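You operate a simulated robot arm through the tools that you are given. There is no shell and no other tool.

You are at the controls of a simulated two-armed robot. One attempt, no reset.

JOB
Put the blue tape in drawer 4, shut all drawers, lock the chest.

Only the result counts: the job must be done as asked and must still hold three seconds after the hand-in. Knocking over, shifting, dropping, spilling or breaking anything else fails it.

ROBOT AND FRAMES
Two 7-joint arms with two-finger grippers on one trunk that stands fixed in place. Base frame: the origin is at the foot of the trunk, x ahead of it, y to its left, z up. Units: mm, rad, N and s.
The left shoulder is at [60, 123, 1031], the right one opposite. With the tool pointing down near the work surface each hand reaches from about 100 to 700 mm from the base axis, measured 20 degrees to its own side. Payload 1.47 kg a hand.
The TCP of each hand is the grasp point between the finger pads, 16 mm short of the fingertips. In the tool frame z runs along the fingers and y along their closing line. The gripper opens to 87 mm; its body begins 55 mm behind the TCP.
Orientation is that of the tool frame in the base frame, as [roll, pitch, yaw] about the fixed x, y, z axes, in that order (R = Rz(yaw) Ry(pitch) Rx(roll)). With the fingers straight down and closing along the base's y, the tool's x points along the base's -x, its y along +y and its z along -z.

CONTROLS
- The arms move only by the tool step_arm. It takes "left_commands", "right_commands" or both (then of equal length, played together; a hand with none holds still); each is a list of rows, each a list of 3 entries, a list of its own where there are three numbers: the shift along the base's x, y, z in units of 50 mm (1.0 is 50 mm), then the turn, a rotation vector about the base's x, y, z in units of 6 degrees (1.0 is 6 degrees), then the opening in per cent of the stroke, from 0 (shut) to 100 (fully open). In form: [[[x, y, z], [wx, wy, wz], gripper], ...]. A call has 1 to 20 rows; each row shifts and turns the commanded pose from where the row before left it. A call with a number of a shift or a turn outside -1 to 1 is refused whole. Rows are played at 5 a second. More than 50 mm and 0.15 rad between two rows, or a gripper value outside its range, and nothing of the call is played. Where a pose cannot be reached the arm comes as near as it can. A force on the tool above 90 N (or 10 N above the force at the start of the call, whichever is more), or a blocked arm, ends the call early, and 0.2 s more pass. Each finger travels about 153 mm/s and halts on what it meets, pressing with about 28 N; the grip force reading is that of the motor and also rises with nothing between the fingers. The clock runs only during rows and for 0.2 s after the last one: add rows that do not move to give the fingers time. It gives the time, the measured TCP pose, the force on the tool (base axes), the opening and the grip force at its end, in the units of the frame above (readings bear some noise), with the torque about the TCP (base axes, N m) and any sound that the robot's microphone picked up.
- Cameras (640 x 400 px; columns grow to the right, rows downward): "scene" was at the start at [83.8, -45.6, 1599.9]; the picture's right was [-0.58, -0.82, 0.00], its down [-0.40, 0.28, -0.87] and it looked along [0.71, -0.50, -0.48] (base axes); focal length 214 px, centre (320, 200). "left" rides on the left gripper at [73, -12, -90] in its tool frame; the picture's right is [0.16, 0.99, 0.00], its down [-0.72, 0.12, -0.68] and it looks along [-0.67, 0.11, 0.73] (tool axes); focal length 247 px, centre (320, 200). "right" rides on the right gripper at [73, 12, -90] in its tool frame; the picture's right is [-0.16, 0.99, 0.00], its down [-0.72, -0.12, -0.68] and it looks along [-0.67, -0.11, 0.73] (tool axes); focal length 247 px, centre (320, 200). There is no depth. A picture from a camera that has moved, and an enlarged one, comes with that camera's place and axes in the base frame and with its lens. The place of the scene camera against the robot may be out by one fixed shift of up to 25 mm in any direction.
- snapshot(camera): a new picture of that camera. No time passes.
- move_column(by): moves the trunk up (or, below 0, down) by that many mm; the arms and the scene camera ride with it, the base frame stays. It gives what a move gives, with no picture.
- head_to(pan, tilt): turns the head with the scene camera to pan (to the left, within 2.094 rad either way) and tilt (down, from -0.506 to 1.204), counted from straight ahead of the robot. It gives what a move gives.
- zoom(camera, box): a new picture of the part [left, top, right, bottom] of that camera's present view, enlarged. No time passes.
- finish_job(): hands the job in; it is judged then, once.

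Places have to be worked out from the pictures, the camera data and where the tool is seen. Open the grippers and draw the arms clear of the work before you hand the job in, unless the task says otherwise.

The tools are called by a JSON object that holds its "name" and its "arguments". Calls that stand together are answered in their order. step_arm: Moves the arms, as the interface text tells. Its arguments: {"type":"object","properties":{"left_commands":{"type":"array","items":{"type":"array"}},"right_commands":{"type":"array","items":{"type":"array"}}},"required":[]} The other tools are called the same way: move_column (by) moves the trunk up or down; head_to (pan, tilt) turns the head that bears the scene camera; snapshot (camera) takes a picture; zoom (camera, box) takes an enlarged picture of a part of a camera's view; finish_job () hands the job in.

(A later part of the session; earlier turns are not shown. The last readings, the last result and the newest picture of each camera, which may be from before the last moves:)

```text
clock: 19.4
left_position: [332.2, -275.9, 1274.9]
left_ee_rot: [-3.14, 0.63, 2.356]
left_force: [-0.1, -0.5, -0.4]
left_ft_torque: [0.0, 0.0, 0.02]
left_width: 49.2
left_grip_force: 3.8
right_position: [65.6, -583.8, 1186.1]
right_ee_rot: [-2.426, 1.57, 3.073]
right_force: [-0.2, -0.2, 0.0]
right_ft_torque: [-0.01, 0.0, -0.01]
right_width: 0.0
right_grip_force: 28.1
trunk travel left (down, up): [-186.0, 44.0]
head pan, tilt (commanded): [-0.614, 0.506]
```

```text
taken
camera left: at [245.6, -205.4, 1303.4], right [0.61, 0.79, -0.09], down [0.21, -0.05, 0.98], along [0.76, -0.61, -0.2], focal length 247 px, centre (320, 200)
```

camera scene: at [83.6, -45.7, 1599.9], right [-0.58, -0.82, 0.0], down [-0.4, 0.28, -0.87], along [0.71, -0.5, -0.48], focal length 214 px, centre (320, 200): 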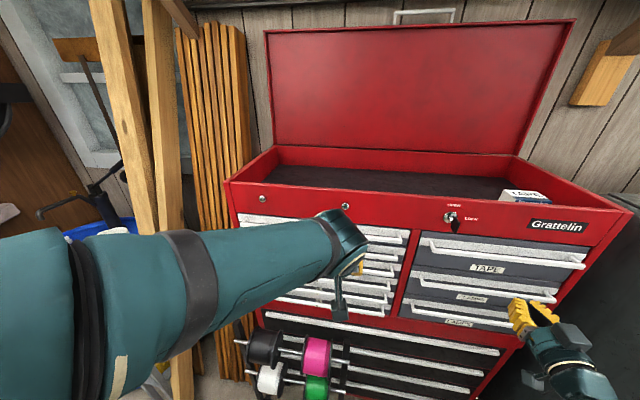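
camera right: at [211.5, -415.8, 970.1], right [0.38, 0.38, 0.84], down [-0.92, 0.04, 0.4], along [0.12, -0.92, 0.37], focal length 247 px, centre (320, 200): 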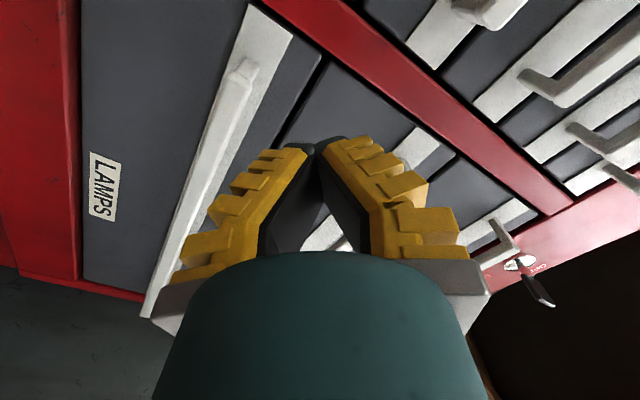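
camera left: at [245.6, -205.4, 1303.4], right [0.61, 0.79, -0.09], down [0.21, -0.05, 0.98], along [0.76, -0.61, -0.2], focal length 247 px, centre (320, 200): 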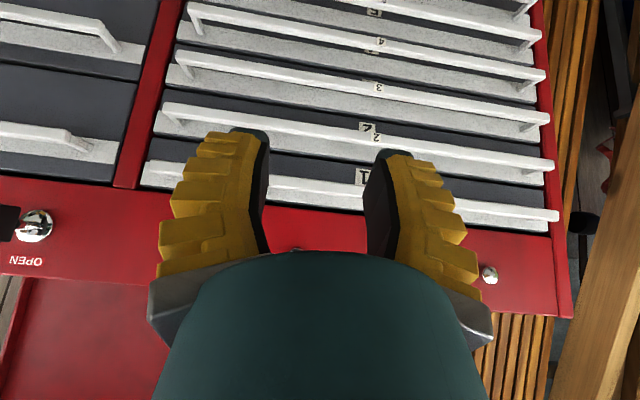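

This view of the numbered bars is very good, and I'll zoom in to measure bar 4.

{"name": "zoom", "arguments": {"camera": "left", "box": [140, 0, 560, 240]}}

{"name": "zoom", "arguments": {"camera": "left", "box": [300, 0, 440, 100]}}

```text
1.52 times, centred on (350, 120) of left
camera zoom: at [245.6, -205.4, 1303.4], right [0.61, 0.79, -0.09], down [0.21, -0.05, 0.98], along [0.76, -0.61, -0.2], focal length 376 px, centre (274, 322)
```

zoom: 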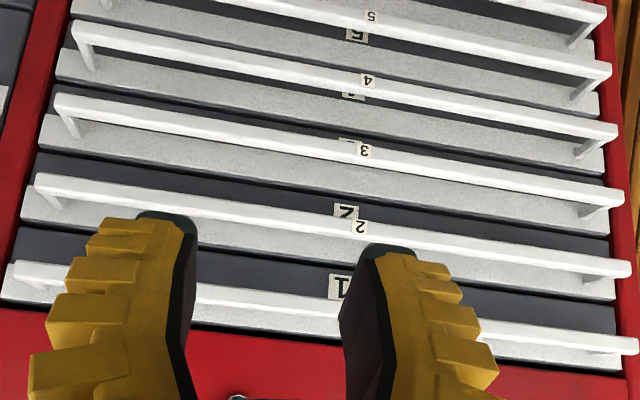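

```text
4.00 times, centred on (370, 50) of left
camera zoom: at [245.6, -205.4, 1303.4], right [0.61, 0.79, -0.09], down [0.21, -0.05, 0.98], along [0.76, -0.61, -0.2], focal length 988 px, centre (120, 800)
```

zoom: 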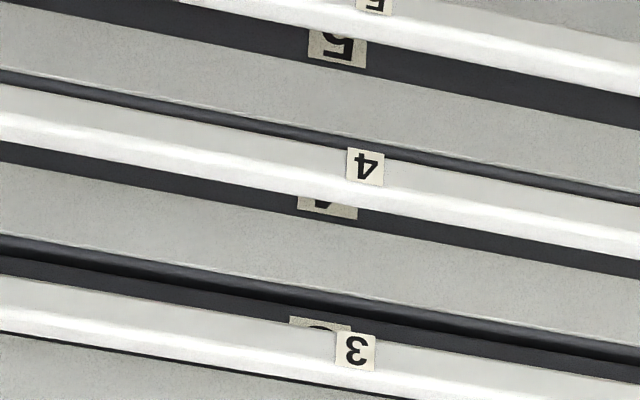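

The bar 4 label is at about L=117, Z=1037, with the bars about 65.5 mm apart. I'll finish pitching to horizontal at D≈470, Z≈1150.

{"name": "step_arm", "arguments": {"left_commands": [[[0.031, -0.093, -0.277], [-0.707, -0.707, 0], 50], [[0.031, -0.093, -0.277], [-0.707, -0.707, 0], 50], [[0.031, -0.093, -0.277], [-0.707, -0.707, 0], 50], [[0.031, -0.093, -0.277], [-0.707, -0.707, 0], 50], [[0.031, -0.093, -0.277], [-0.707, -0.707, 0], 50], [[0.031, -0.093, -0.277], [-0.707, -0.707, 0], 50]]}}

{"name": "snapshot", "arguments": {"camera": "scene"}}

{"name": "snapshot", "arguments": {"camera": "left"}}

```text
clock: 20.6
left_position: [436.9, -205.0, 1288.4]
left_ee_rot: [-2.532, 0.946, 3.069]
left_force: [0.0, 0.1, -0.5]
left_ft_torque: [0.0, 0.03, -0.04]
left_width: 49.1
left_grip_force: 4.0
left hand out of reach, approached as far as the arm can: row 3, 4
right_position: [67.5, -582.3, 1186.8]
right_ee_rot: [-1.782, 1.568, -2.571]
right_force: [0.6, -0.2, -0.1]
right_ft_torque: [0.01, 0.02, 0.0]
right_width: 0.0
right_grip_force: 28.0
trunk travel left (down, up): [-186.0, 44.0]
head pan, tilt (commanded): [-0.614, 0.506]
stopped in row 5 (left hand): the arm was blocked; the commanded pose is now the measured one
```

```text
taken
camera scene: at [84.5, -43.5, 1599.9], right [-0.57, -0.82, 0.0], down [-0.4, 0.28, -0.87], along [0.72, -0.5, -0.48], focal length 214 px, centre (320, 200)
```

scene: 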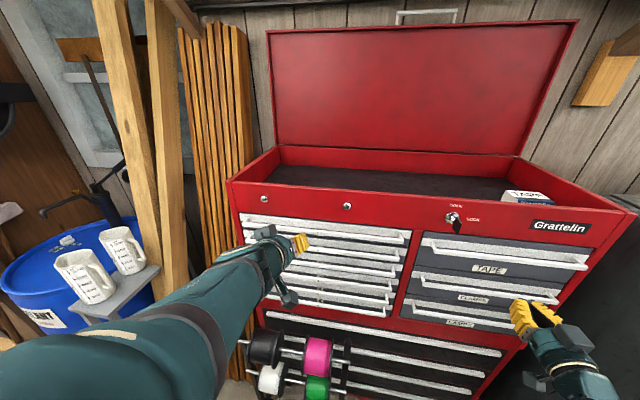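

```text
taken
camera left: at [331.9, -154.7, 1275.5], right [0.42, 0.78, -0.46], down [0.06, 0.48, 0.87], along [0.9, -0.4, 0.16], focal length 247 px, centre (320, 200)
```

left: 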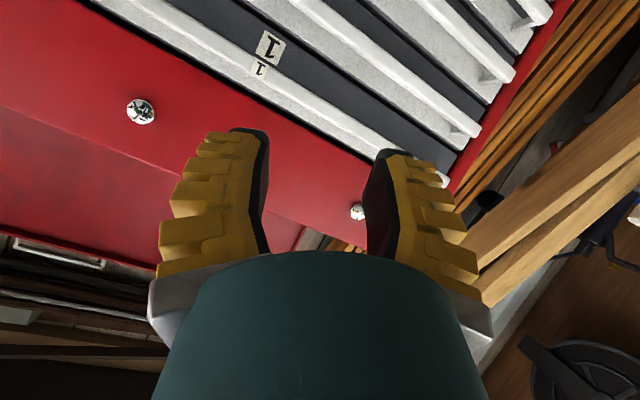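

The left arm folded into another elbow posture and stopped as blocked. Nothing in the scene looks disturbed, and the hand now points at the chest tilted about 29° down. That tilt is fine for gripping the bar, so from here I only need to roll the hand about its own axis, in small stages.

{"name": "step_arm", "arguments": {"left_commands": [[[0, 0, 0], [-0.622, 0.618, 0.48], 50], [[0, 0, 0], [-0.622, 0.618, 0.48], 50], [[0, 0, 0], [-0.622, 0.618, 0.48], 50], [[0, 0, 0], [-0.622, 0.618, 0.48], 50]]}}

{"name": "snapshot", "arguments": {"camera": "scene"}}

{"name": "snapshot", "arguments": {"camera": "left"}}

```text
clock: 21.6
left_position: [434.6, -207.8, 1287.4]
left_ee_rot: [-2.217, 0.653, -2.786]
left_force: [-0.2, -0.1, 0.0]
left_ft_torque: [0.01, 0.03, 0.02]
left_width: 49.0
left_grip_force: 4.6
right_position: [65.9, -583.2, 1185.0]
right_ee_rot: [-2.508, 1.569, 2.988]
right_force: [-0.3, -0.6, -0.6]
right_ft_torque: [-0.02, -0.02, 0.0]
right_width: 0.1
right_grip_force: 28.7
trunk travel left (down, up): [-186.0, 44.0]
head pan, tilt (commanded): [-0.614, 0.506]
```

```text
taken
camera scene: at [83.7, -46.1, 1599.9], right [-0.58, -0.82, 0.0], down [-0.4, 0.28, -0.87], along [0.71, -0.5, -0.48], focal length 214 px, centre (320, 200)
```

scene: 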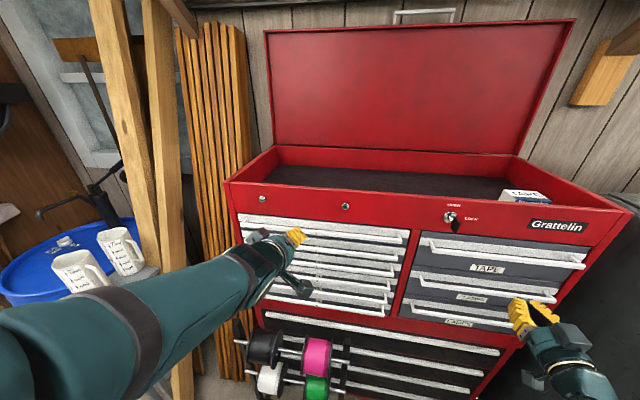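

```text
taken
camera left: at [321.3, -180.8, 1293.4], right [0.12, 0.68, -0.72], down [0.14, 0.71, 0.69], along [0.98, -0.19, -0.01], focal length 247 px, centre (320, 200)
```

left: 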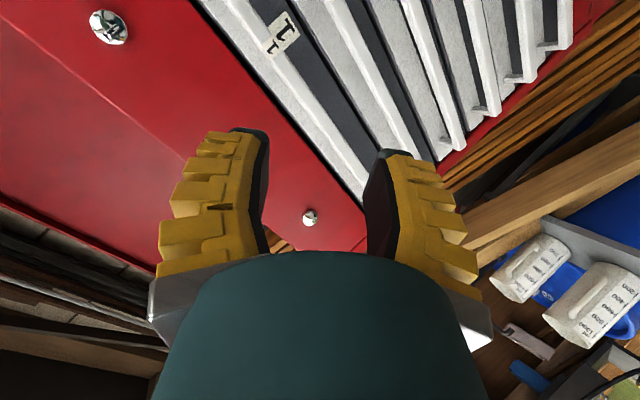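

Rolling worked without any reach trouble, and the cups are about 1.15 m away, well clear. I'll finish the roll while drifting down and to the right.

{"name": "step_arm", "arguments": {"left_commands": [[[-0.212, -0.212, -0.3], [-0.622, 0.618, 0.48], 50], [[-0.212, -0.212, -0.3], [-0.622, 0.618, 0.48], 50], [[-0.212, -0.212, -0.3], [-0.622, 0.618, 0.48], 50], [[-0.212, -0.212, -0.3], [-0.622, 0.618, 0.48], 50]]}}

{"name": "snapshot", "arguments": {"camera": "scene"}}

{"name": "snapshot", "arguments": {"camera": "left"}}

```text
clock: 22.6
left_position: [392.7, -248.0, 1227.9]
left_ee_rot: [-2.094, 0.303, -2.524]
left_force: [-0.6, -0.8, -0.5]
left_ft_torque: [-0.02, 0.02, -0.01]
left_width: 49.3
left_grip_force: 4.3
right_position: [67.7, -583.9, 1186.8]
right_ee_rot: [-2.424, 1.568, 3.072]
right_force: [-0.1, 0.2, -0.2]
right_ft_torque: [0.0, 0.01, 0.0]
right_width: 0.0
right_grip_force: 28.3
trunk travel left (down, up): [-186.0, 44.0]
head pan, tilt (commanded): [-0.614, 0.506]
```

```text
taken
camera scene: at [83.8, -45.8, 1599.9], right [-0.58, -0.82, 0.0], down [-0.4, 0.28, -0.87], along [0.71, -0.5, -0.48], focal length 214 px, centre (320, 200)
```

scene: 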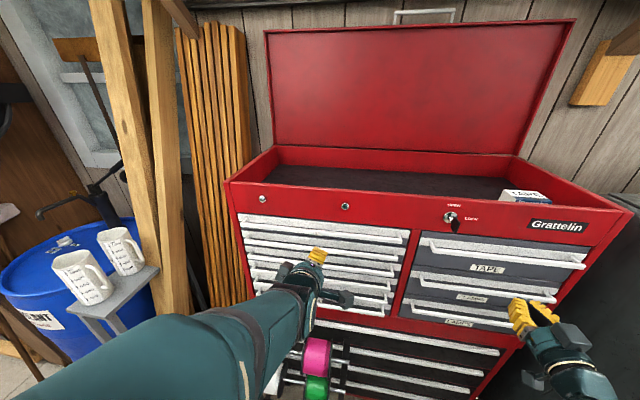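

```text
taken
camera left: at [280.0, -240.5, 1258.2], right [-0.2, 0.46, -0.86], down [0.13, 0.89, 0.44], along [0.97, -0.02, -0.24], focal length 247 px, centre (320, 200)
```

left: 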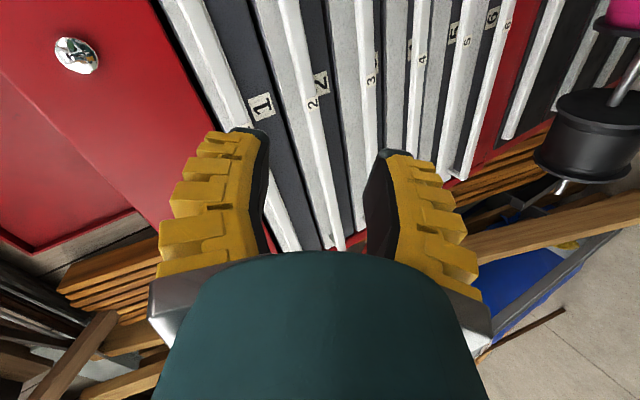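

The hand is within 20° of its final roll. I'll finish the roll and move to a stand-off point about 108 mm out from bar 4 along the approach axis, closing the fingers to about 30%.

{"name": "step_arm", "arguments": {"left_commands": [[[-0.053, -0.315, -0.695], [-0.513, 0.51, 0.396], 30], [[-0.053, -0.315, -0.695], [-0.513, 0.51, 0.396], 30], [[-0.053, -0.315, -0.695], [-0.513, 0.51, 0.396], 30], [[-0.053, -0.315, -0.695], [-0.513, 0.51, 0.396], 30]]}}

{"name": "snapshot", "arguments": {"camera": "scene"}}

{"name": "snapshot", "arguments": {"camera": "left"}}

```text
clock: 23.6
left_position: [383.5, -311.0, 1087.3]
left_ee_rot: [-2.068, 0.0, -2.352]
left_force: [0.4, 0.3, 0.3]
left_ft_torque: [0.02, 0.0, 0.0]
left_width: 32.3
left_grip_force: 5.4
right_position: [67.4, -583.1, 1185.5]
right_ee_rot: [-2.424, 1.57, 3.073]
right_force: [0.4, 0.1, -0.5]
right_ft_torque: [0.03, 0.01, 0.0]
right_width: 0.2
right_grip_force: 27.5
trunk travel left (down, up): [-186.0, 44.0]
head pan, tilt (commanded): [-0.614, 0.506]
```

```text
taken
camera scene: at [84.6, -45.9, 1599.8], right [-0.58, -0.82, 0.0], down [-0.4, 0.28, -0.87], along [0.71, -0.5, -0.49], focal length 214 px, centre (320, 200)
```

scene: 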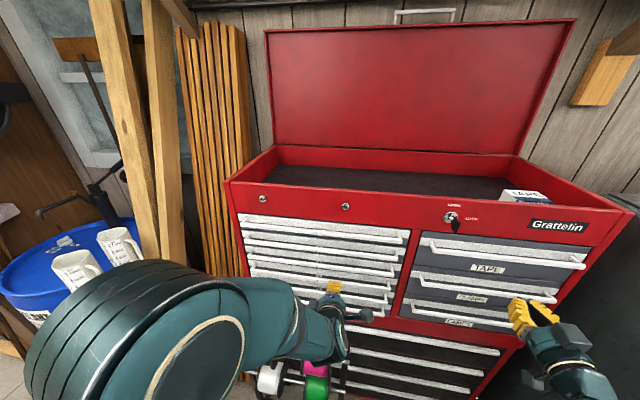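

```text
taken
camera left: at [280.2, -312.4, 1140.5], right [-0.45, 0.22, -0.87], down [0.05, 0.97, 0.22], along [0.89, 0.06, -0.45], focal length 247 px, centre (320, 200)
```

left: 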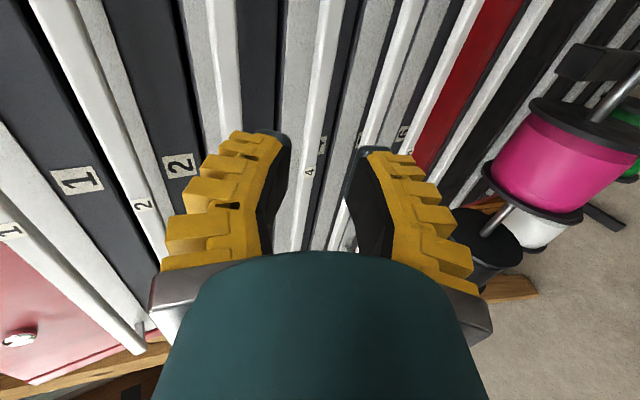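

The pose is as planned and bar 4's label appears between the fingers. I'll zoom in to confirm and measure.

{"name": "zoom", "arguments": {"camera": "left", "box": [220, 60, 460, 260]}}

{"name": "zoom", "arguments": {"camera": "scene", "box": [260, 200, 420, 340]}}

```text
2.00 times, centred on (340, 160) of left
camera zoom: at [280.2, -312.4, 1140.5], right [-0.45, 0.22, -0.87], down [0.05, 0.97, 0.22], along [0.89, 0.06, -0.45], focal length 494 px, centre (280, 280)
```

zoom: 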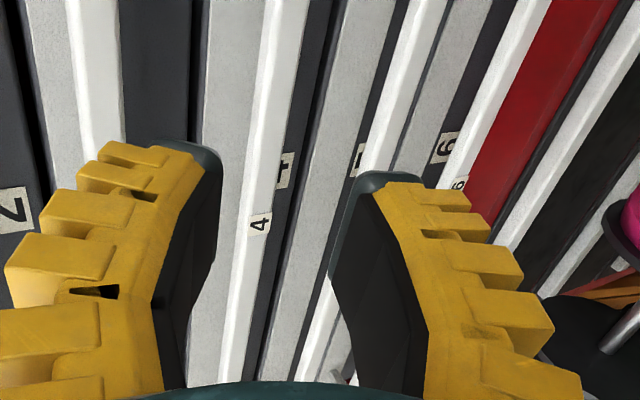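

```text
2.86 times, centred on (340, 270) of scene
camera zoom: at [84.6, -45.9, 1599.8], right [-0.58, -0.82, 0.0], down [-0.4, 0.28, -0.87], along [0.71, -0.5, -0.49], focal length 613 px, centre (263, 0)
```

zoom: 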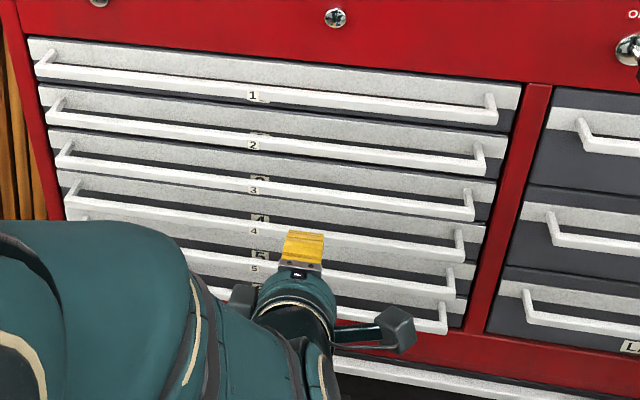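

Two views agree that bar 4's front is at about D≈577, Z≈1039, and it lines up with the finger axis to within 2 mm. I'll advance 90 mm along the tool axis and look again.

{"name": "step_arm", "arguments": {"left_commands": [[[0.2238, -0.2238, -0.1717], [0, 0, 0], 30], [[0.2238, -0.2238, -0.1717], [0, 0, 0], 30], [[0.2238, -0.2238, -0.1717], [0, 0, 0], 30], [[0.2238, -0.2238, -0.1717], [0, 0, 0], 30], [[0.2238, -0.2238, -0.1717], [0, 0, 0], 30]]}}

{"name": "snapshot", "arguments": {"camera": "scene"}}

{"name": "zoom", "arguments": {"camera": "left", "box": [160, 0, 520, 280]}}

```text
clock: 24.8
left_position: [439.2, -367.5, 1046.3]
left_ee_rot: [-2.071, 0.003, -2.354]
left_force: [0.3, -0.3, 0.8]
left_ft_torque: [-0.02, -0.01, -0.01]
left_width: 32.1
left_grip_force: 4.4
right_position: [66.4, -583.5, 1185.5]
right_ee_rot: [-2.444, 1.569, 3.053]
right_force: [2.1, 0.0, 0.1]
right_ft_torque: [0.0, -0.03, 0.03]
right_width: 0.0
right_grip_force: 28.1
trunk travel left (down, up): [-186.0, 44.0]
head pan, tilt (commanded): [-0.614, 0.506]
```

```text
taken
camera scene: at [84.5, -45.9, 1599.8], right [-0.58, -0.82, 0.0], down [-0.4, 0.28, -0.87], along [0.71, -0.5, -0.49], focal length 214 px, centre (320, 200)
```

scene: 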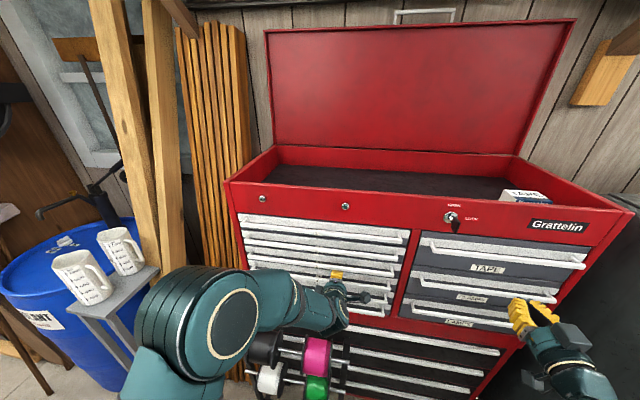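

```text
1.43 times, centred on (340, 140) of left
camera zoom: at [335.5, -368.5, 1098.0], right [-0.45, 0.22, -0.87], down [0.05, 0.97, 0.22], along [0.89, 0.06, -0.44], focal length 353 px, centre (291, 286)
```

zoom: 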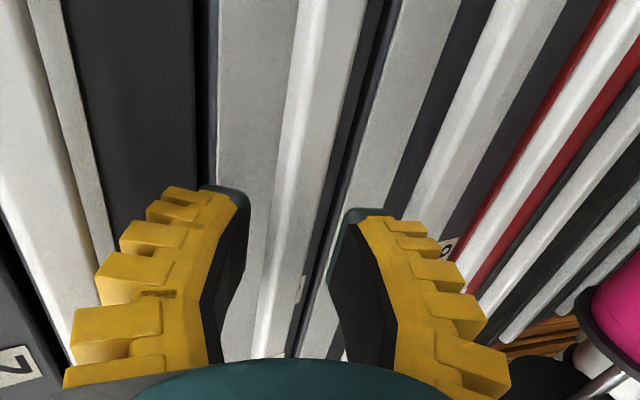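

Bar 4 is cleanly between the fingers. I'll advance the last 17 mm and close on it.

{"name": "step_arm", "arguments": {"left_commands": [[[0.106, -0.106, -0.081], [0, 0, 0], 30], [[0.106, -0.106, -0.081], [0, 0, 0], 30], [[0, 0, 0], [0, 0, 0], 0], [[0, 0, 0], [0, 0, 0], 0]]}}

{"name": "zoom", "arguments": {"camera": "left", "box": [160, 0, 520, 280]}}

```text
clock: 25.8
left_position: [448.8, -378.8, 1035.6]
left_ee_rot: [-2.078, 0.0, -2.355]
left_force: [-1.5, 0.1, -11.0]
left_ft_torque: [-0.13, -0.1, 0.09]
left_width: 0.0
left_grip_force: 29.7
right_position: [66.5, -583.5, 1184.5]
right_ee_rot: [-2.532, 1.569, 2.967]
right_force: [0.0, 0.0, 0.4]
right_ft_torque: [-0.01, 0.01, -0.02]
right_width: 0.0
right_grip_force: 28.3
trunk travel left (down, up): [-186.0, 44.0]
head pan, tilt (commanded): [-0.614, 0.506]
```

```text
1.43 times, centred on (340, 140) of left
camera zoom: at [345.4, -379.5, 1088.5], right [-0.45, 0.23, -0.86], down [0.05, 0.97, 0.23], along [0.89, 0.06, -0.45], focal length 353 px, centre (291, 286)
```

zoom: 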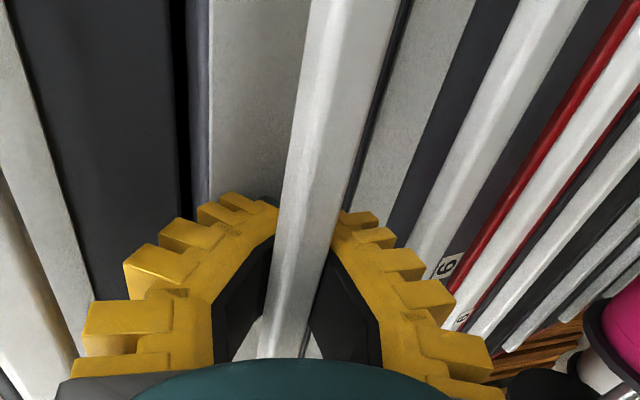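

The fingertips have closed behind the bar, so it is caged in the hollow between the fingers and well hooked. I'll pull straight out along -D gently and watch the force.

{"name": "step_arm", "arguments": {"left_commands": [[[-0.17, 0.17, 0], [0, 0, 0], 0], [[-0.17, 0.17, 0], [0, 0, 0], 0], [[-0.17, 0.17, 0], [0, 0, 0], 0]]}}

{"name": "snapshot", "arguments": {"camera": "scene"}}

{"name": "snapshot", "arguments": {"camera": "left"}}

```text
clock: 26.6
left_position: [422.6, -351.4, 1036.0]
left_ee_rot: [-2.073, 0.002, -2.354]
left_force: [-1.9, 1.5, -16.1]
left_ft_torque: [-0.23, -0.11, -0.15]
left_width: 0.5
left_grip_force: 29.4
right_position: [66.4, -584.8, 1185.2]
right_ee_rot: [-2.403, 1.569, 3.094]
right_force: [0.8, 0.5, -0.6]
right_ft_torque: [-0.01, -0.03, 0.01]
right_width: 0.0
right_grip_force: 28.2
trunk travel left (down, up): [-186.0, 44.0]
head pan, tilt (commanded): [-0.614, 0.506]
```

```text
taken
camera scene: at [84.3, -45.8, 1599.8], right [-0.58, -0.82, 0.0], down [-0.4, 0.28, -0.87], along [0.71, -0.5, -0.48], focal length 214 px, centre (320, 200)
```

scene: 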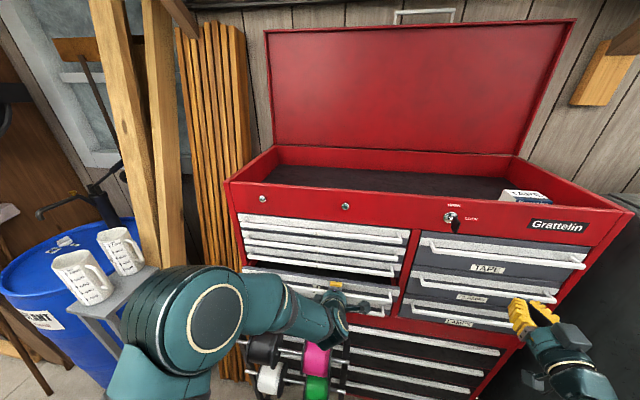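

```text
taken
camera left: at [319.0, -353.0, 1089.2], right [-0.45, 0.22, -0.87], down [0.05, 0.97, 0.23], along [0.89, 0.06, -0.45], focal length 247 px, centre (320, 200)
```

left: 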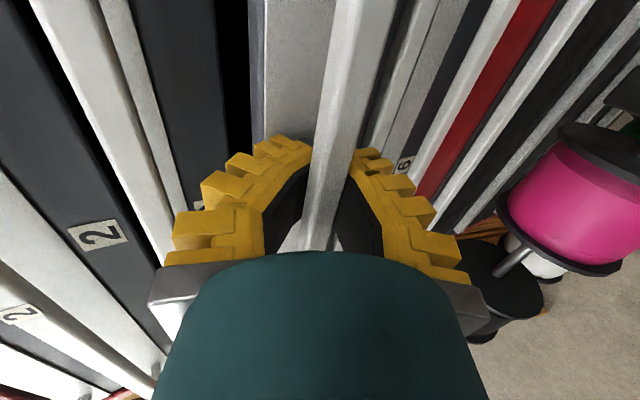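

Drawer 4 is sliding open and is out about 38 mm. I'll keep pulling, easing the hand down slightly to relieve the vertical load.

{"name": "step_arm", "arguments": {"left_commands": [[[-0.2, 0.2, -0.02], [0, 0, 0], 0], [[-0.2, 0.2, -0.02], [0, 0, 0], 0], [[-0.2, 0.2, 0], [0, 0, 0], 0], [[-0.2, 0.2, 0], [0, 0, 0], 0]]}}

{"name": "snapshot", "arguments": {"camera": "scene"}}

{"name": "snapshot", "arguments": {"camera": "left"}}

```text
clock: 27.6
left_position: [383.0, -311.7, 1035.9]
left_ee_rot: [-2.069, 0.0, -2.354]
left_force: [-0.4, 2.0, -7.1]
left_ft_torque: [-0.12, -0.05, -0.14]
left_width: 6.1
left_grip_force: 29.0
right_position: [67.0, -583.3, 1185.2]
right_ee_rot: [-2.241, 1.57, -3.024]
right_force: [0.1, -0.7, -0.2]
right_ft_torque: [0.0, 0.01, 0.01]
right_width: 0.0
right_grip_force: 28.7
trunk travel left (down, up): [-186.0, 44.0]
head pan, tilt (commanded): [-0.614, 0.506]
```

```text
taken
camera scene: at [84.1, -45.3, 1599.9], right [-0.58, -0.82, 0.0], down [-0.4, 0.28, -0.87], along [0.71, -0.5, -0.48], focal length 214 px, centre (320, 200)
```

scene: 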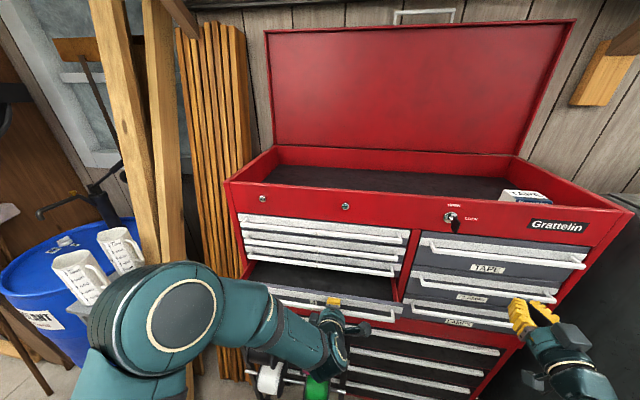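

```text
taken
camera left: at [278.7, -312.7, 1088.4], right [-0.45, 0.22, -0.87], down [0.05, 0.97, 0.22], along [0.89, 0.06, -0.44], focal length 247 px, centre (320, 200)
```

left: 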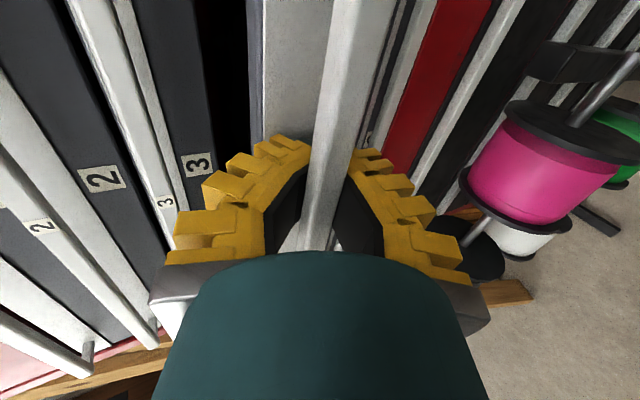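

The drawer is out about 94 mm and still hooked. I'll keep going in the same way.

{"name": "step_arm", "arguments": {"left_commands": [[[-0.2, 0.2, 0], [0, 0, 0], 0], [[-0.2, 0.2, 0], [0, 0, 0], 0], [[-0.2, 0.2, 0], [0, 0, 0], 0]]}}

{"name": "snapshot", "arguments": {"camera": "scene"}}

{"name": "snapshot", "arguments": {"camera": "left"}}

```text
clock: 28.4
left_position: [353.6, -282.6, 1035.9]
left_ee_rot: [-2.068, 0.001, -2.354]
left_force: [1.0, 3.1, -6.3]
left_ft_torque: [-0.04, -0.03, -0.09]
left_width: 6.1
left_grip_force: 29.4
right_position: [65.3, -583.3, 1187.2]
right_ee_rot: [-1.982, 1.569, -2.77]
right_force: [0.4, -0.4, 0.1]
right_ft_torque: [0.01, 0.03, -0.01]
right_width: 0.0
right_grip_force: 28.1
trunk travel left (down, up): [-186.0, 44.0]
head pan, tilt (commanded): [-0.614, 0.506]
```

```text
taken
camera scene: at [83.6, -44.7, 1599.9], right [-0.58, -0.82, 0.0], down [-0.4, 0.28, -0.88], along [0.71, -0.5, -0.48], focal length 214 px, centre (320, 200)
```

scene: 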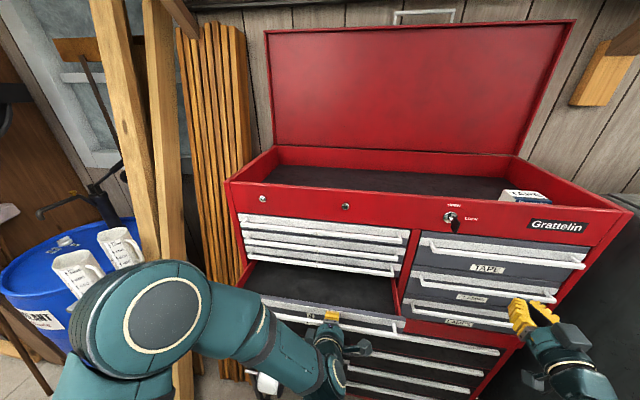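

```text
taken
camera left: at [248.9, -283.1, 1088.3], right [-0.45, 0.22, -0.87], down [0.05, 0.97, 0.23], along [0.89, 0.06, -0.44], focal length 247 px, centre (320, 200)
```

left: 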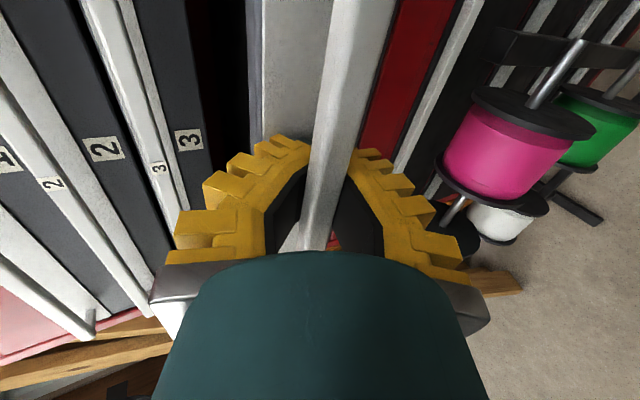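

The drawer is out about 135 mm and I want roughly 190 mm. I'll continue.

{"name": "step_arm", "arguments": {"left_commands": [[[-0.2, 0.2, 0], [0, 0, 0], 0], [[-0.2, 0.2, 0], [0, 0, 0], 0], [[-0.2, 0.2, 0], [0, 0, 0], 0]]}}

{"name": "snapshot", "arguments": {"camera": "scene"}}

{"name": "snapshot", "arguments": {"camera": "left"}}

```text
clock: 29.2
left_position: [322.2, -250.8, 1035.7]
left_ee_rot: [-2.071, 0.0, -2.357]
left_force: [-4.0, -0.2, -10.1]
left_ft_torque: [-0.1, -0.06, -0.1]
left_width: 5.7
left_grip_force: 29.7
right_position: [65.2, -583.8, 1186.5]
right_ee_rot: [-2.283, 1.569, -3.07]
right_force: [-0.5, -0.4, 0.7]
right_ft_torque: [-0.02, 0.03, 0.0]
right_width: 0.3
right_grip_force: 28.3
trunk travel left (down, up): [-186.0, 44.0]
head pan, tilt (commanded): [-0.614, 0.506]
```

```text
taken
camera scene: at [83.2, -45.5, 1599.8], right [-0.58, -0.82, 0.0], down [-0.4, 0.28, -0.87], along [0.71, -0.5, -0.48], focal length 214 px, centre (320, 200)
```

scene: 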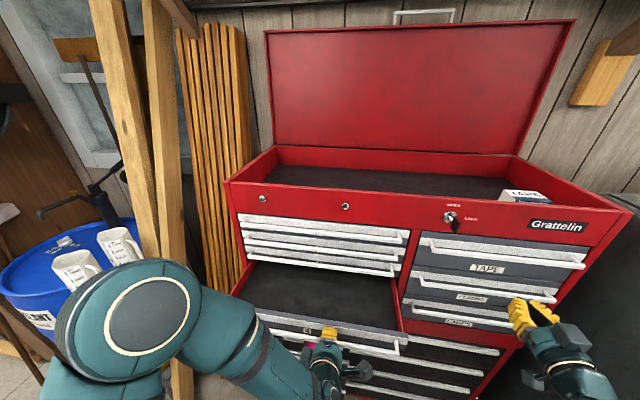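

```text
taken
camera left: at [218.2, -252.3, 1088.5], right [-0.45, 0.22, -0.87], down [0.05, 0.97, 0.23], along [0.89, 0.06, -0.45], focal length 247 px, centre (320, 200)
```

left: 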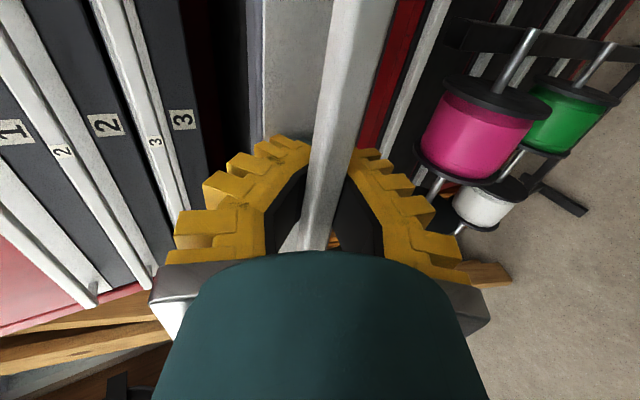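

The drawer is out about 180 mm and looks empty. I'll take another 25 mm for comfortable clearance below the upper bars.

{"name": "step_arm", "arguments": {"left_commands": [[[-0.17, 0.17, 0], [0, 0, 0], 0], [[-0.17, 0.17, 0], [0, 0, 0], 0]]}}

{"name": "zoom", "arguments": {"camera": "scene", "box": [220, 220, 440, 380]}}

```text
clock: 29.8
left_position: [307.6, -234.7, 1035.0]
left_ee_rot: [-2.072, 0.002, -2.353]
left_force: [-3.7, -1.8, -4.5]
left_ft_torque: [-0.08, -0.03, 0.06]
left_width: 0.1
left_grip_force: 29.6
right_position: [66.0, -583.3, 1185.7]
right_ee_rot: [-2.469, 1.568, 3.03]
right_force: [-0.3, -0.3, -0.3]
right_ft_torque: [-0.01, -0.03, 0.01]
right_width: 0.0
right_grip_force: 27.7
trunk travel left (down, up): [-186.0, 44.0]
head pan, tilt (commanded): [-0.614, 0.506]
```

```text
2.50 times, centred on (330, 300) of scene
camera zoom: at [83.7, -45.9, 1599.9], right [-0.58, -0.82, 0.0], down [-0.4, 0.28, -0.87], along [0.71, -0.5, -0.48], focal length 536 px, centre (295, -50)
```

zoom: 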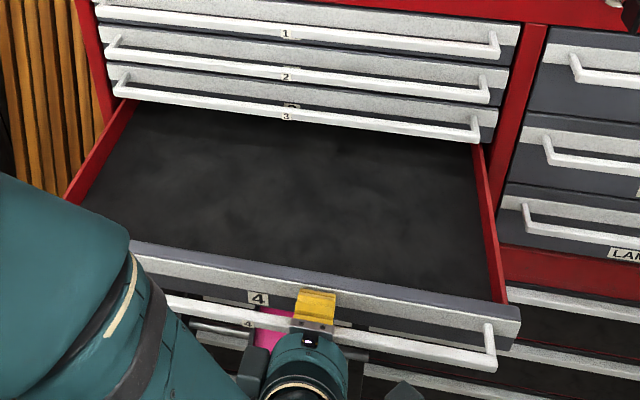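

Drawer 4 is open about 200 mm and empty. I'll leave the left hand holding the bar, which keeps the drawer steady and is clear of the right arm's path. Next I'll raise the right hand so it can turn to pointing down for the tape.

{"name": "step_arm", "arguments": {"right_commands": [[[0, 0, 0.8], [0, 0, 0], 0], [[0, 0, 0.8], [0, 0, 0], 0], [[0, 0, 0.8], [0, 0, 0], 0]]}}

{"name": "snapshot", "arguments": {"camera": "scene"}}

{"name": "snapshot", "arguments": {"camera": "right"}}

```text
clock: 30.6
left_position: [306.8, -234.6, 1035.6]
left_ee_rot: [-2.07, 0.003, -2.354]
left_force: [-1.2, -1.0, -4.8]
left_ft_torque: [-0.1, -0.02, -0.1]
left_width: 5.9
left_grip_force: 29.1
right_position: [66.3, -584.5, 1305.7]
right_ee_rot: [-3.046, 1.568, 2.451]
right_force: [-0.4, 0.2, 0.1]
right_ft_torque: [0.0, 0.0, -0.01]
right_width: 0.1
right_grip_force: 28.1
trunk travel left (down, up): [-186.0, 44.0]
head pan, tilt (commanded): [-0.614, 0.506]
```

```text
taken
camera scene: at [84.0, -45.9, 1599.9], right [-0.58, -0.82, 0.0], down [-0.4, 0.28, -0.87], along [0.71, -0.5, -0.48], focal length 214 px, centre (320, 200)
```

scene: 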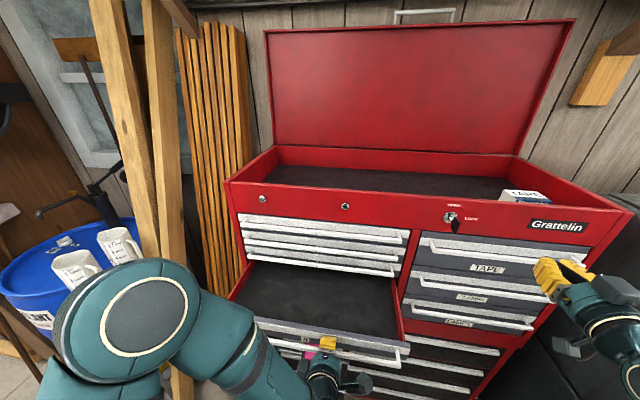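

```text
taken
camera right: at [11.9, -512.3, 1231.5], right [0.7, 0.7, 0.16], down [-0.56, 0.4, 0.73], along [0.44, -0.6, 0.67], focal length 247 px, centre (320, 200)
```

right: 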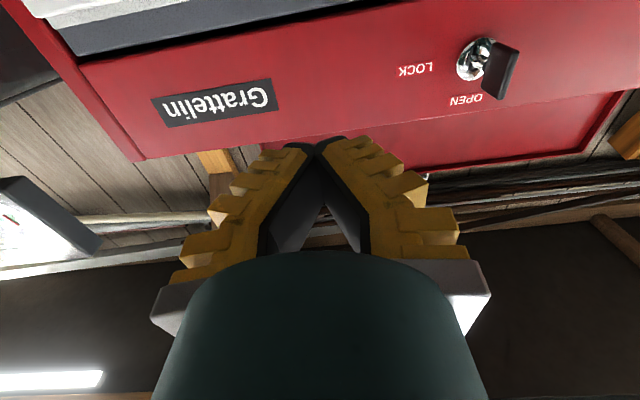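

This view refines the lock to about D=608, L=-227, Z=1308. I'll now pitch the right hand back towards pointing down while raising it and bringing it left, in stages.

{"name": "step_arm", "arguments": {"right_commands": [[[0.2, 0.25, 0.4], [0.707, 0.707, 0], 0], [[0.2, 0.25, 0.4], [0.707, 0.707, 0], 0], [[0.2, 0.25, 0.4], [0.707, 0.707, 0], 0], [[0.2, 0.25, 0.4], [0.707, 0.707, 0], 0]]}}

{"name": "snapshot", "arguments": {"camera": "scene"}}

{"name": "snapshot", "arguments": {"camera": "right"}}

```text
clock: 31.6
left_position: [306.3, -234.6, 1035.2]
left_ee_rot: [-2.069, 0.003, -2.354]
left_force: [0.8, -0.1, -5.5]
left_ft_torque: [-0.14, 0.01, -0.1]
left_width: 6.0
left_grip_force: 29.0
right_position: [106.3, -530.2, 1385.8]
right_ee_rot: [-3.139, 1.148, 2.36]
right_force: [0.2, -0.3, 0.9]
right_ft_torque: [0.01, -0.04, -0.01]
right_width: 0.3
right_grip_force: 28.1
trunk travel left (down, up): [-186.0, 44.0]
head pan, tilt (commanded): [-0.614, 0.506]
```

```text
taken
camera scene: at [84.3, -45.7, 1599.8], right [-0.58, -0.82, 0.0], down [-0.4, 0.28, -0.87], along [0.71, -0.5, -0.49], focal length 214 px, centre (320, 200)
```

scene: 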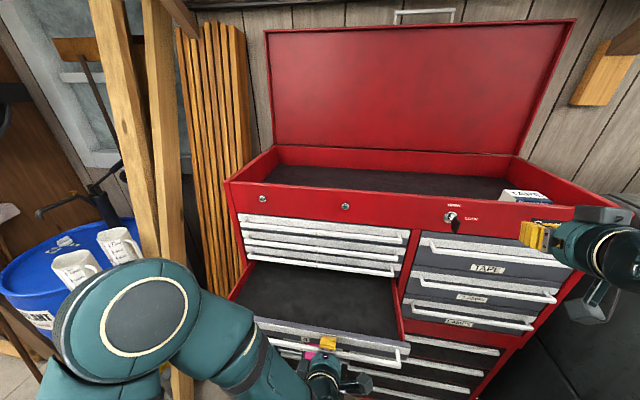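

```text
taken
camera right: at [36.3, -444.1, 1355.9], right [0.74, 0.65, 0.14], down [-0.31, 0.15, 0.94], along [0.59, -0.74, 0.31], focal length 247 px, centre (320, 200)
```

right: 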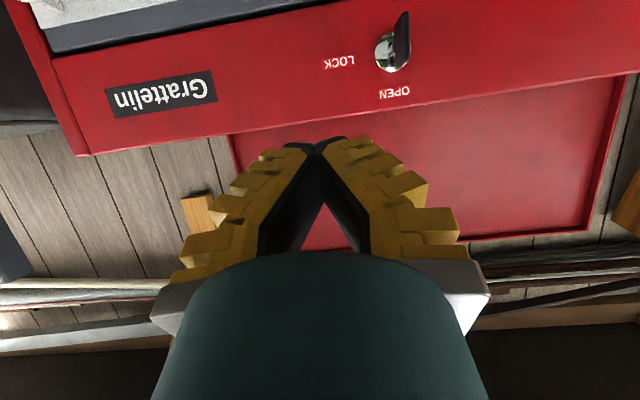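

Smooth so far, with no reach trouble. I'll continue the pitch while raising the hand.

{"name": "step_arm", "arguments": {"right_commands": [[[0.24, 0.28, 0.35], [0.707, 0.707, 0], 0], [[0.24, 0.28, 0.35], [0.707, 0.707, 0], 0], [[0.24, 0.28, 0.35], [0.707, 0.707, 0], 0], [[0.24, 0.28, 0.35], [0.707, 0.707, 0], 0]]}}

{"name": "snapshot", "arguments": {"camera": "scene"}}

{"name": "snapshot", "arguments": {"camera": "right"}}

```text
clock: 32.6
left_position: [307.0, -235.7, 1035.0]
left_ee_rot: [-2.069, 0.001, -2.353]
left_force: [1.6, -2.3, -6.1]
left_ft_torque: [-0.1, 0.02, -0.18]
left_width: 6.1
left_grip_force: 28.7
right_position: [154.2, -476.5, 1454.1]
right_ee_rot: [-3.14, 0.73, 2.357]
right_force: [-0.2, -0.3, -0.9]
right_ft_torque: [0.0, 0.01, -0.01]
right_width: 0.0
right_grip_force: 28.0
trunk travel left (down, up): [-186.0, 44.0]
head pan, tilt (commanded): [-0.614, 0.506]
```

```text
taken
camera scene: at [84.5, -45.7, 1599.8], right [-0.58, -0.82, 0.0], down [-0.4, 0.28, -0.87], along [0.71, -0.5, -0.49], focal length 214 px, centre (320, 200)
```

scene: 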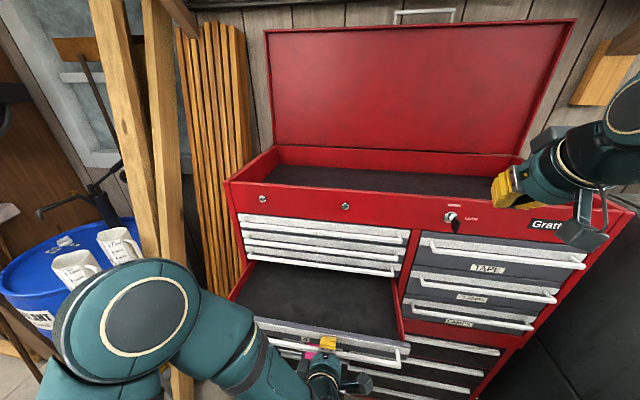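

```text
taken
camera right: at [82.0, -387.9, 1472.3], right [0.78, 0.62, 0.1], down [-0.02, -0.14, 0.99], along [0.62, -0.78, -0.1], focal length 247 px, centre (320, 200)
```

right: 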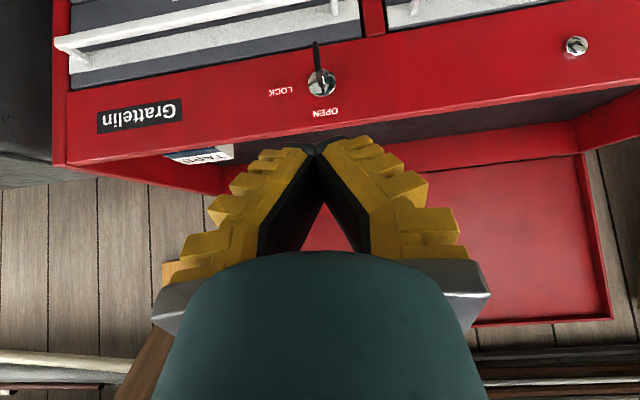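

The lock reads D=608, L=-229, Z=1308 again, and the front rail's top edge is at about Z=1372. I'll finish turning the right hand to point down above the front of the tray, to look at the tape from closer.

{"name": "step_arm", "arguments": {"right_commands": [[[0.55, 0.219, 0.2], [0.707, 0.707, 0], 0], [[0.55, 0.219, 0.2], [0.707, 0.707, 0], 0], [[0.55, 0.219, 0.1], [0.707, 0.707, 0], 0], [[0.55, 0.219, 0.1], [0.707, 0.707, 0], 0], [[0.55, 0.219, 0.1], [0.707, 0.707, 0], 100], [[0.55, 0.219, 0], [0.707, 0.707, 0], 100], [[0.55, 0.219, 0], [0.685, 0.685, 0], 100], [[0.55, 0.219, 0], [0, 0, 0], 100]]}}

{"name": "snapshot", "arguments": {"camera": "scene"}}

{"name": "snapshot", "arguments": {"camera": "right"}}

```text
clock: 34.4
left_position: [309.5, -236.2, 1035.4]
left_ee_rot: [-2.07, 0.003, -2.355]
left_force: [1.9, -0.3, -7.1]
left_ft_torque: [-0.16, -0.02, -0.15]
left_width: 5.9
left_grip_force: 29.1
right_position: [375.0, -389.5, 1492.6]
right_ee_rot: [-3.14, 0.002, 2.358]
right_force: [0.1, 0.1, -0.7]
right_ft_torque: [0.02, -0.04, 0.01]
right_width: 86.9
right_grip_force: 0.0
trunk travel left (down, up): [-186.0, 44.0]
head pan, tilt (commanded): [-0.614, 0.506]
```

```text
taken
camera scene: at [84.7, -45.8, 1599.8], right [-0.58, -0.82, 0.0], down [-0.4, 0.28, -0.87], along [0.71, -0.5, -0.49], focal length 214 px, centre (320, 200)
```

scene: 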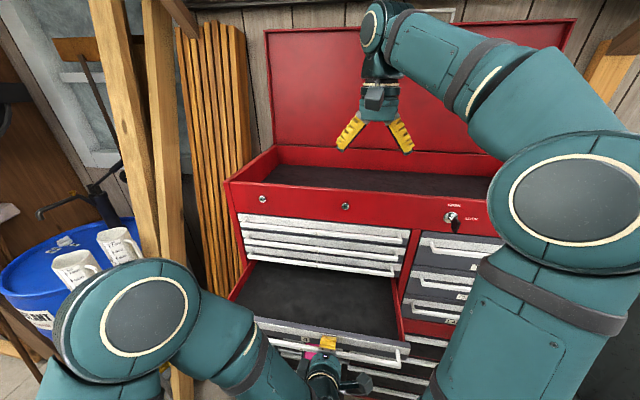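

```text
taken
camera right: at [332.3, -329.7, 1581.4], right [0.81, 0.59, 0.0], down [0.43, -0.59, 0.68], along [0.4, -0.55, -0.73], focal length 247 px, centre (320, 200)
```

right: 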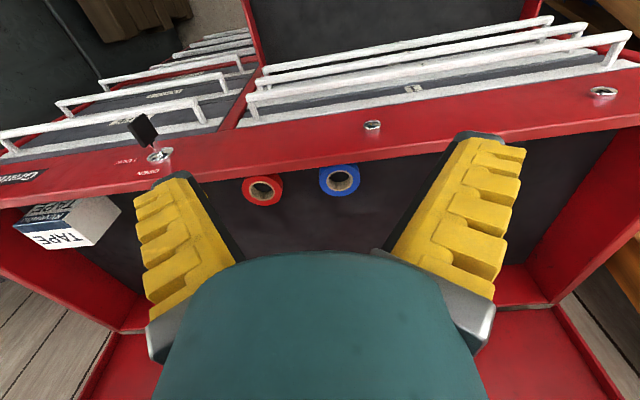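

The blue and red tapes show clearly now. I'll zoom in on them.

{"name": "zoom", "arguments": {"camera": "right", "box": [220, 110, 420, 235]}}

```text
3.20 times, centred on (320, 172) of right
camera zoom: at [332.3, -329.7, 1581.4], right [0.81, 0.59, 0.0], down [0.43, -0.59, 0.68], along [0.4, -0.55, -0.73], focal length 790 px, centre (320, 288)
```

zoom: 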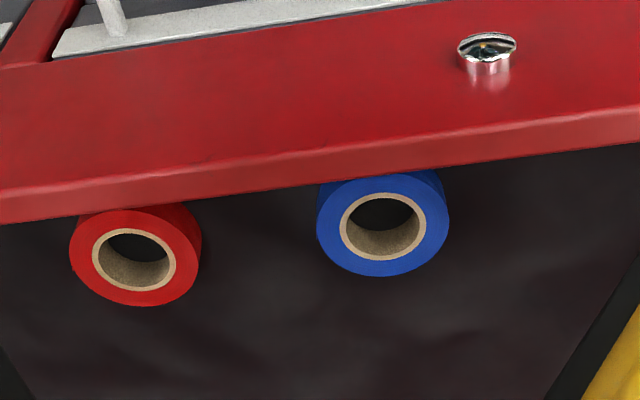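

Two views agree that the blue tape's top face is centred at D=696, L=-6, Z=1297, with a diameter of about 60 mm. The wrist camera is on the robot side of the hand and would strike the front rail when I reach down, so I'll try yawing the hand 180° to put it on the tray side.

{"name": "step_arm", "arguments": {"right_commands": [[[0, 0, 0], [0, 0, 1], 100], [[0, 0, 0], [0, 0, 1], 100], [[0, 0, 0], [0, 0, 1], 100], [[0, 0, 0], [0, 0, 1], 100], [[0, 0, 0], [0, 0, 1], 100], [[0, 0, 0], [0, 0, 1], 100], [[0, 0, 0], [0, 0, 1], 100], [[0, 0, 0], [0, 0, 1], 100], [[0, 0, 0], [0, 0, 1], 100], [[0, 0, 0], [0, 0, 1], 100], [[0, 0, 0], [0, 0, 1], 100], [[0, 0, 0], [0, 0, 1], 100], [[0, 0, 0], [0, 0, 1], 100], [[0, 0, 0], [0, 0, 1], 100], [[0, 0, 0], [0, 0, 1], 100]]}}

{"name": "snapshot", "arguments": {"camera": "scene"}}

{"name": "snapshot", "arguments": {"camera": "right"}}

```text
clock: 37.6
left_position: [306.8, -234.5, 1034.6]
left_ee_rot: [-2.07, 0.002, -2.353]
left_force: [1.0, -0.2, -4.2]
left_ft_torque: [-0.09, -0.08, -0.01]
left_width: 5.5
left_grip_force: 29.3
right_position: [375.3, -390.4, 1492.3]
right_ee_rot: [3.141, 0.004, -2.351]
right_force: [-0.1, -0.1, -0.2]
right_ft_torque: [-0.03, 0.0, -0.01]
right_width: 86.9
right_grip_force: 0.1
trunk travel left (down, up): [-186.0, 44.0]
head pan, tilt (commanded): [-0.614, 0.506]
```

```text
taken
camera scene: at [84.2, -45.8, 1599.8], right [-0.58, -0.82, 0.0], down [-0.4, 0.28, -0.87], along [0.71, -0.5, -0.48], focal length 214 px, centre (320, 200)
```

scene: 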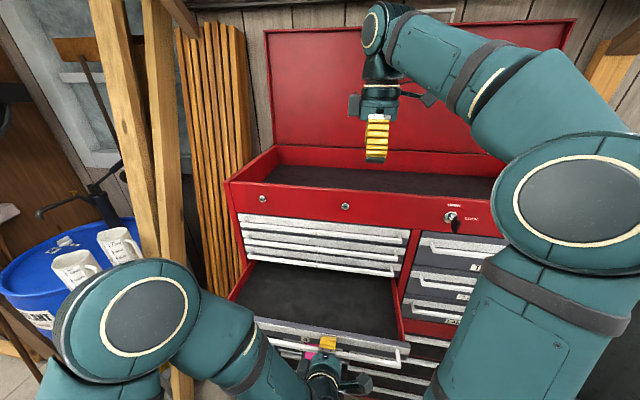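

```text
taken
camera right: at [314.8, -434.3, 1579.5], right [-0.59, 0.81, 0.0], down [0.59, 0.43, 0.68], along [0.55, 0.4, -0.73], focal length 247 px, centre (320, 200)
```

right: 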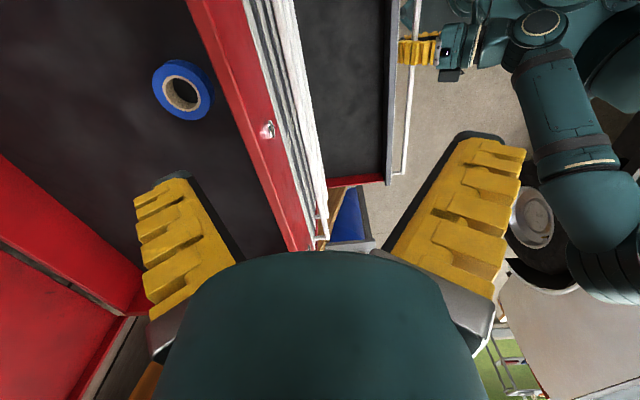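

The first 90° of yaw went cleanly, and this view puts the tape at D≈697, L≈-8. I'll do the remaining 90°.

{"name": "step_arm", "arguments": {"right_commands": [[[0, 0, 0], [0, 0, 1], 100], [[0, 0, 0], [0, 0, 1], 100], [[0, 0, 0], [0, 0, 1], 100], [[0, 0, 0], [0, 0, 1], 100], [[0, 0, 0], [0, 0, 1], 100], [[0, 0, 0], [0, 0, 1], 100], [[0, 0, 0], [0, 0, 1], 100], [[0, 0, 0], [0, 0, 1], 100], [[0, 0, 0], [0, 0, 1], 100], [[0, 0, 0], [0, 0, 1], 100], [[0, 0, 0], [0, 0, 1], 100], [[0, 0, 0], [0, 0, 1], 100], [[0, 0, 0], [0, 0, 1], 100], [[0, 0, 0], [0, 0, 1], 100], [[0, 0, 0], [0, 0, 1], 100]]}}

{"name": "snapshot", "arguments": {"camera": "scene"}}

{"name": "snapshot", "arguments": {"camera": "right"}}

```text
clock: 40.8
left_position: [307.3, -234.3, 1034.8]
left_ee_rot: [-2.068, 0.001, -2.354]
left_force: [0.9, -0.3, -3.9]
left_ft_torque: [-0.04, -0.04, -0.01]
left_width: 5.8
left_grip_force: 29.3
right_position: [373.4, -390.5, 1490.3]
right_ee_rot: [-3.141, 0.002, -0.78]
right_force: [-0.3, 1.1, -0.2]
right_ft_torque: [-0.02, 0.01, -0.01]
right_width: 86.9
right_grip_force: 0.1
trunk travel left (down, up): [-186.0, 44.0]
head pan, tilt (commanded): [-0.614, 0.506]
```

```text
taken
camera scene: at [84.2, -45.8, 1599.8], right [-0.58, -0.82, 0.0], down [-0.4, 0.28, -0.87], along [0.71, -0.5, -0.48], focal length 214 px, centre (320, 200)
```

scene: 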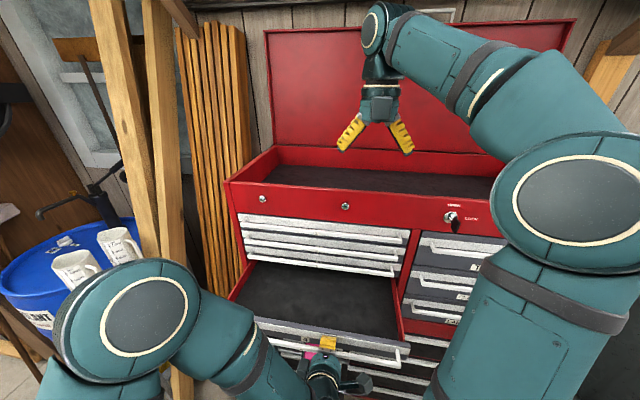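

```text
taken
camera right: at [418.3, -450.6, 1579.5], right [-0.81, -0.59, 0.0], down [-0.43, 0.59, 0.68], along [-0.4, 0.55, -0.73], focal length 247 px, centre (320, 200)
```

right: 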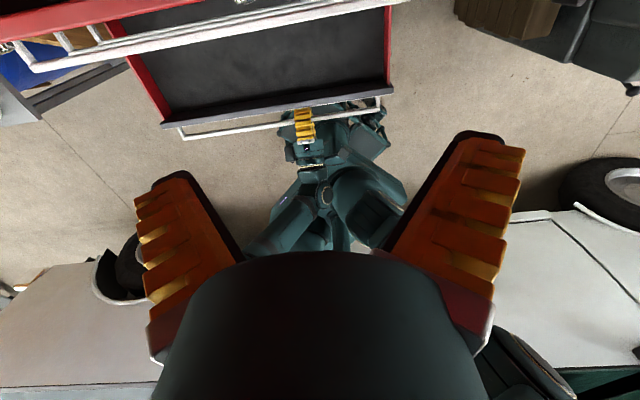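

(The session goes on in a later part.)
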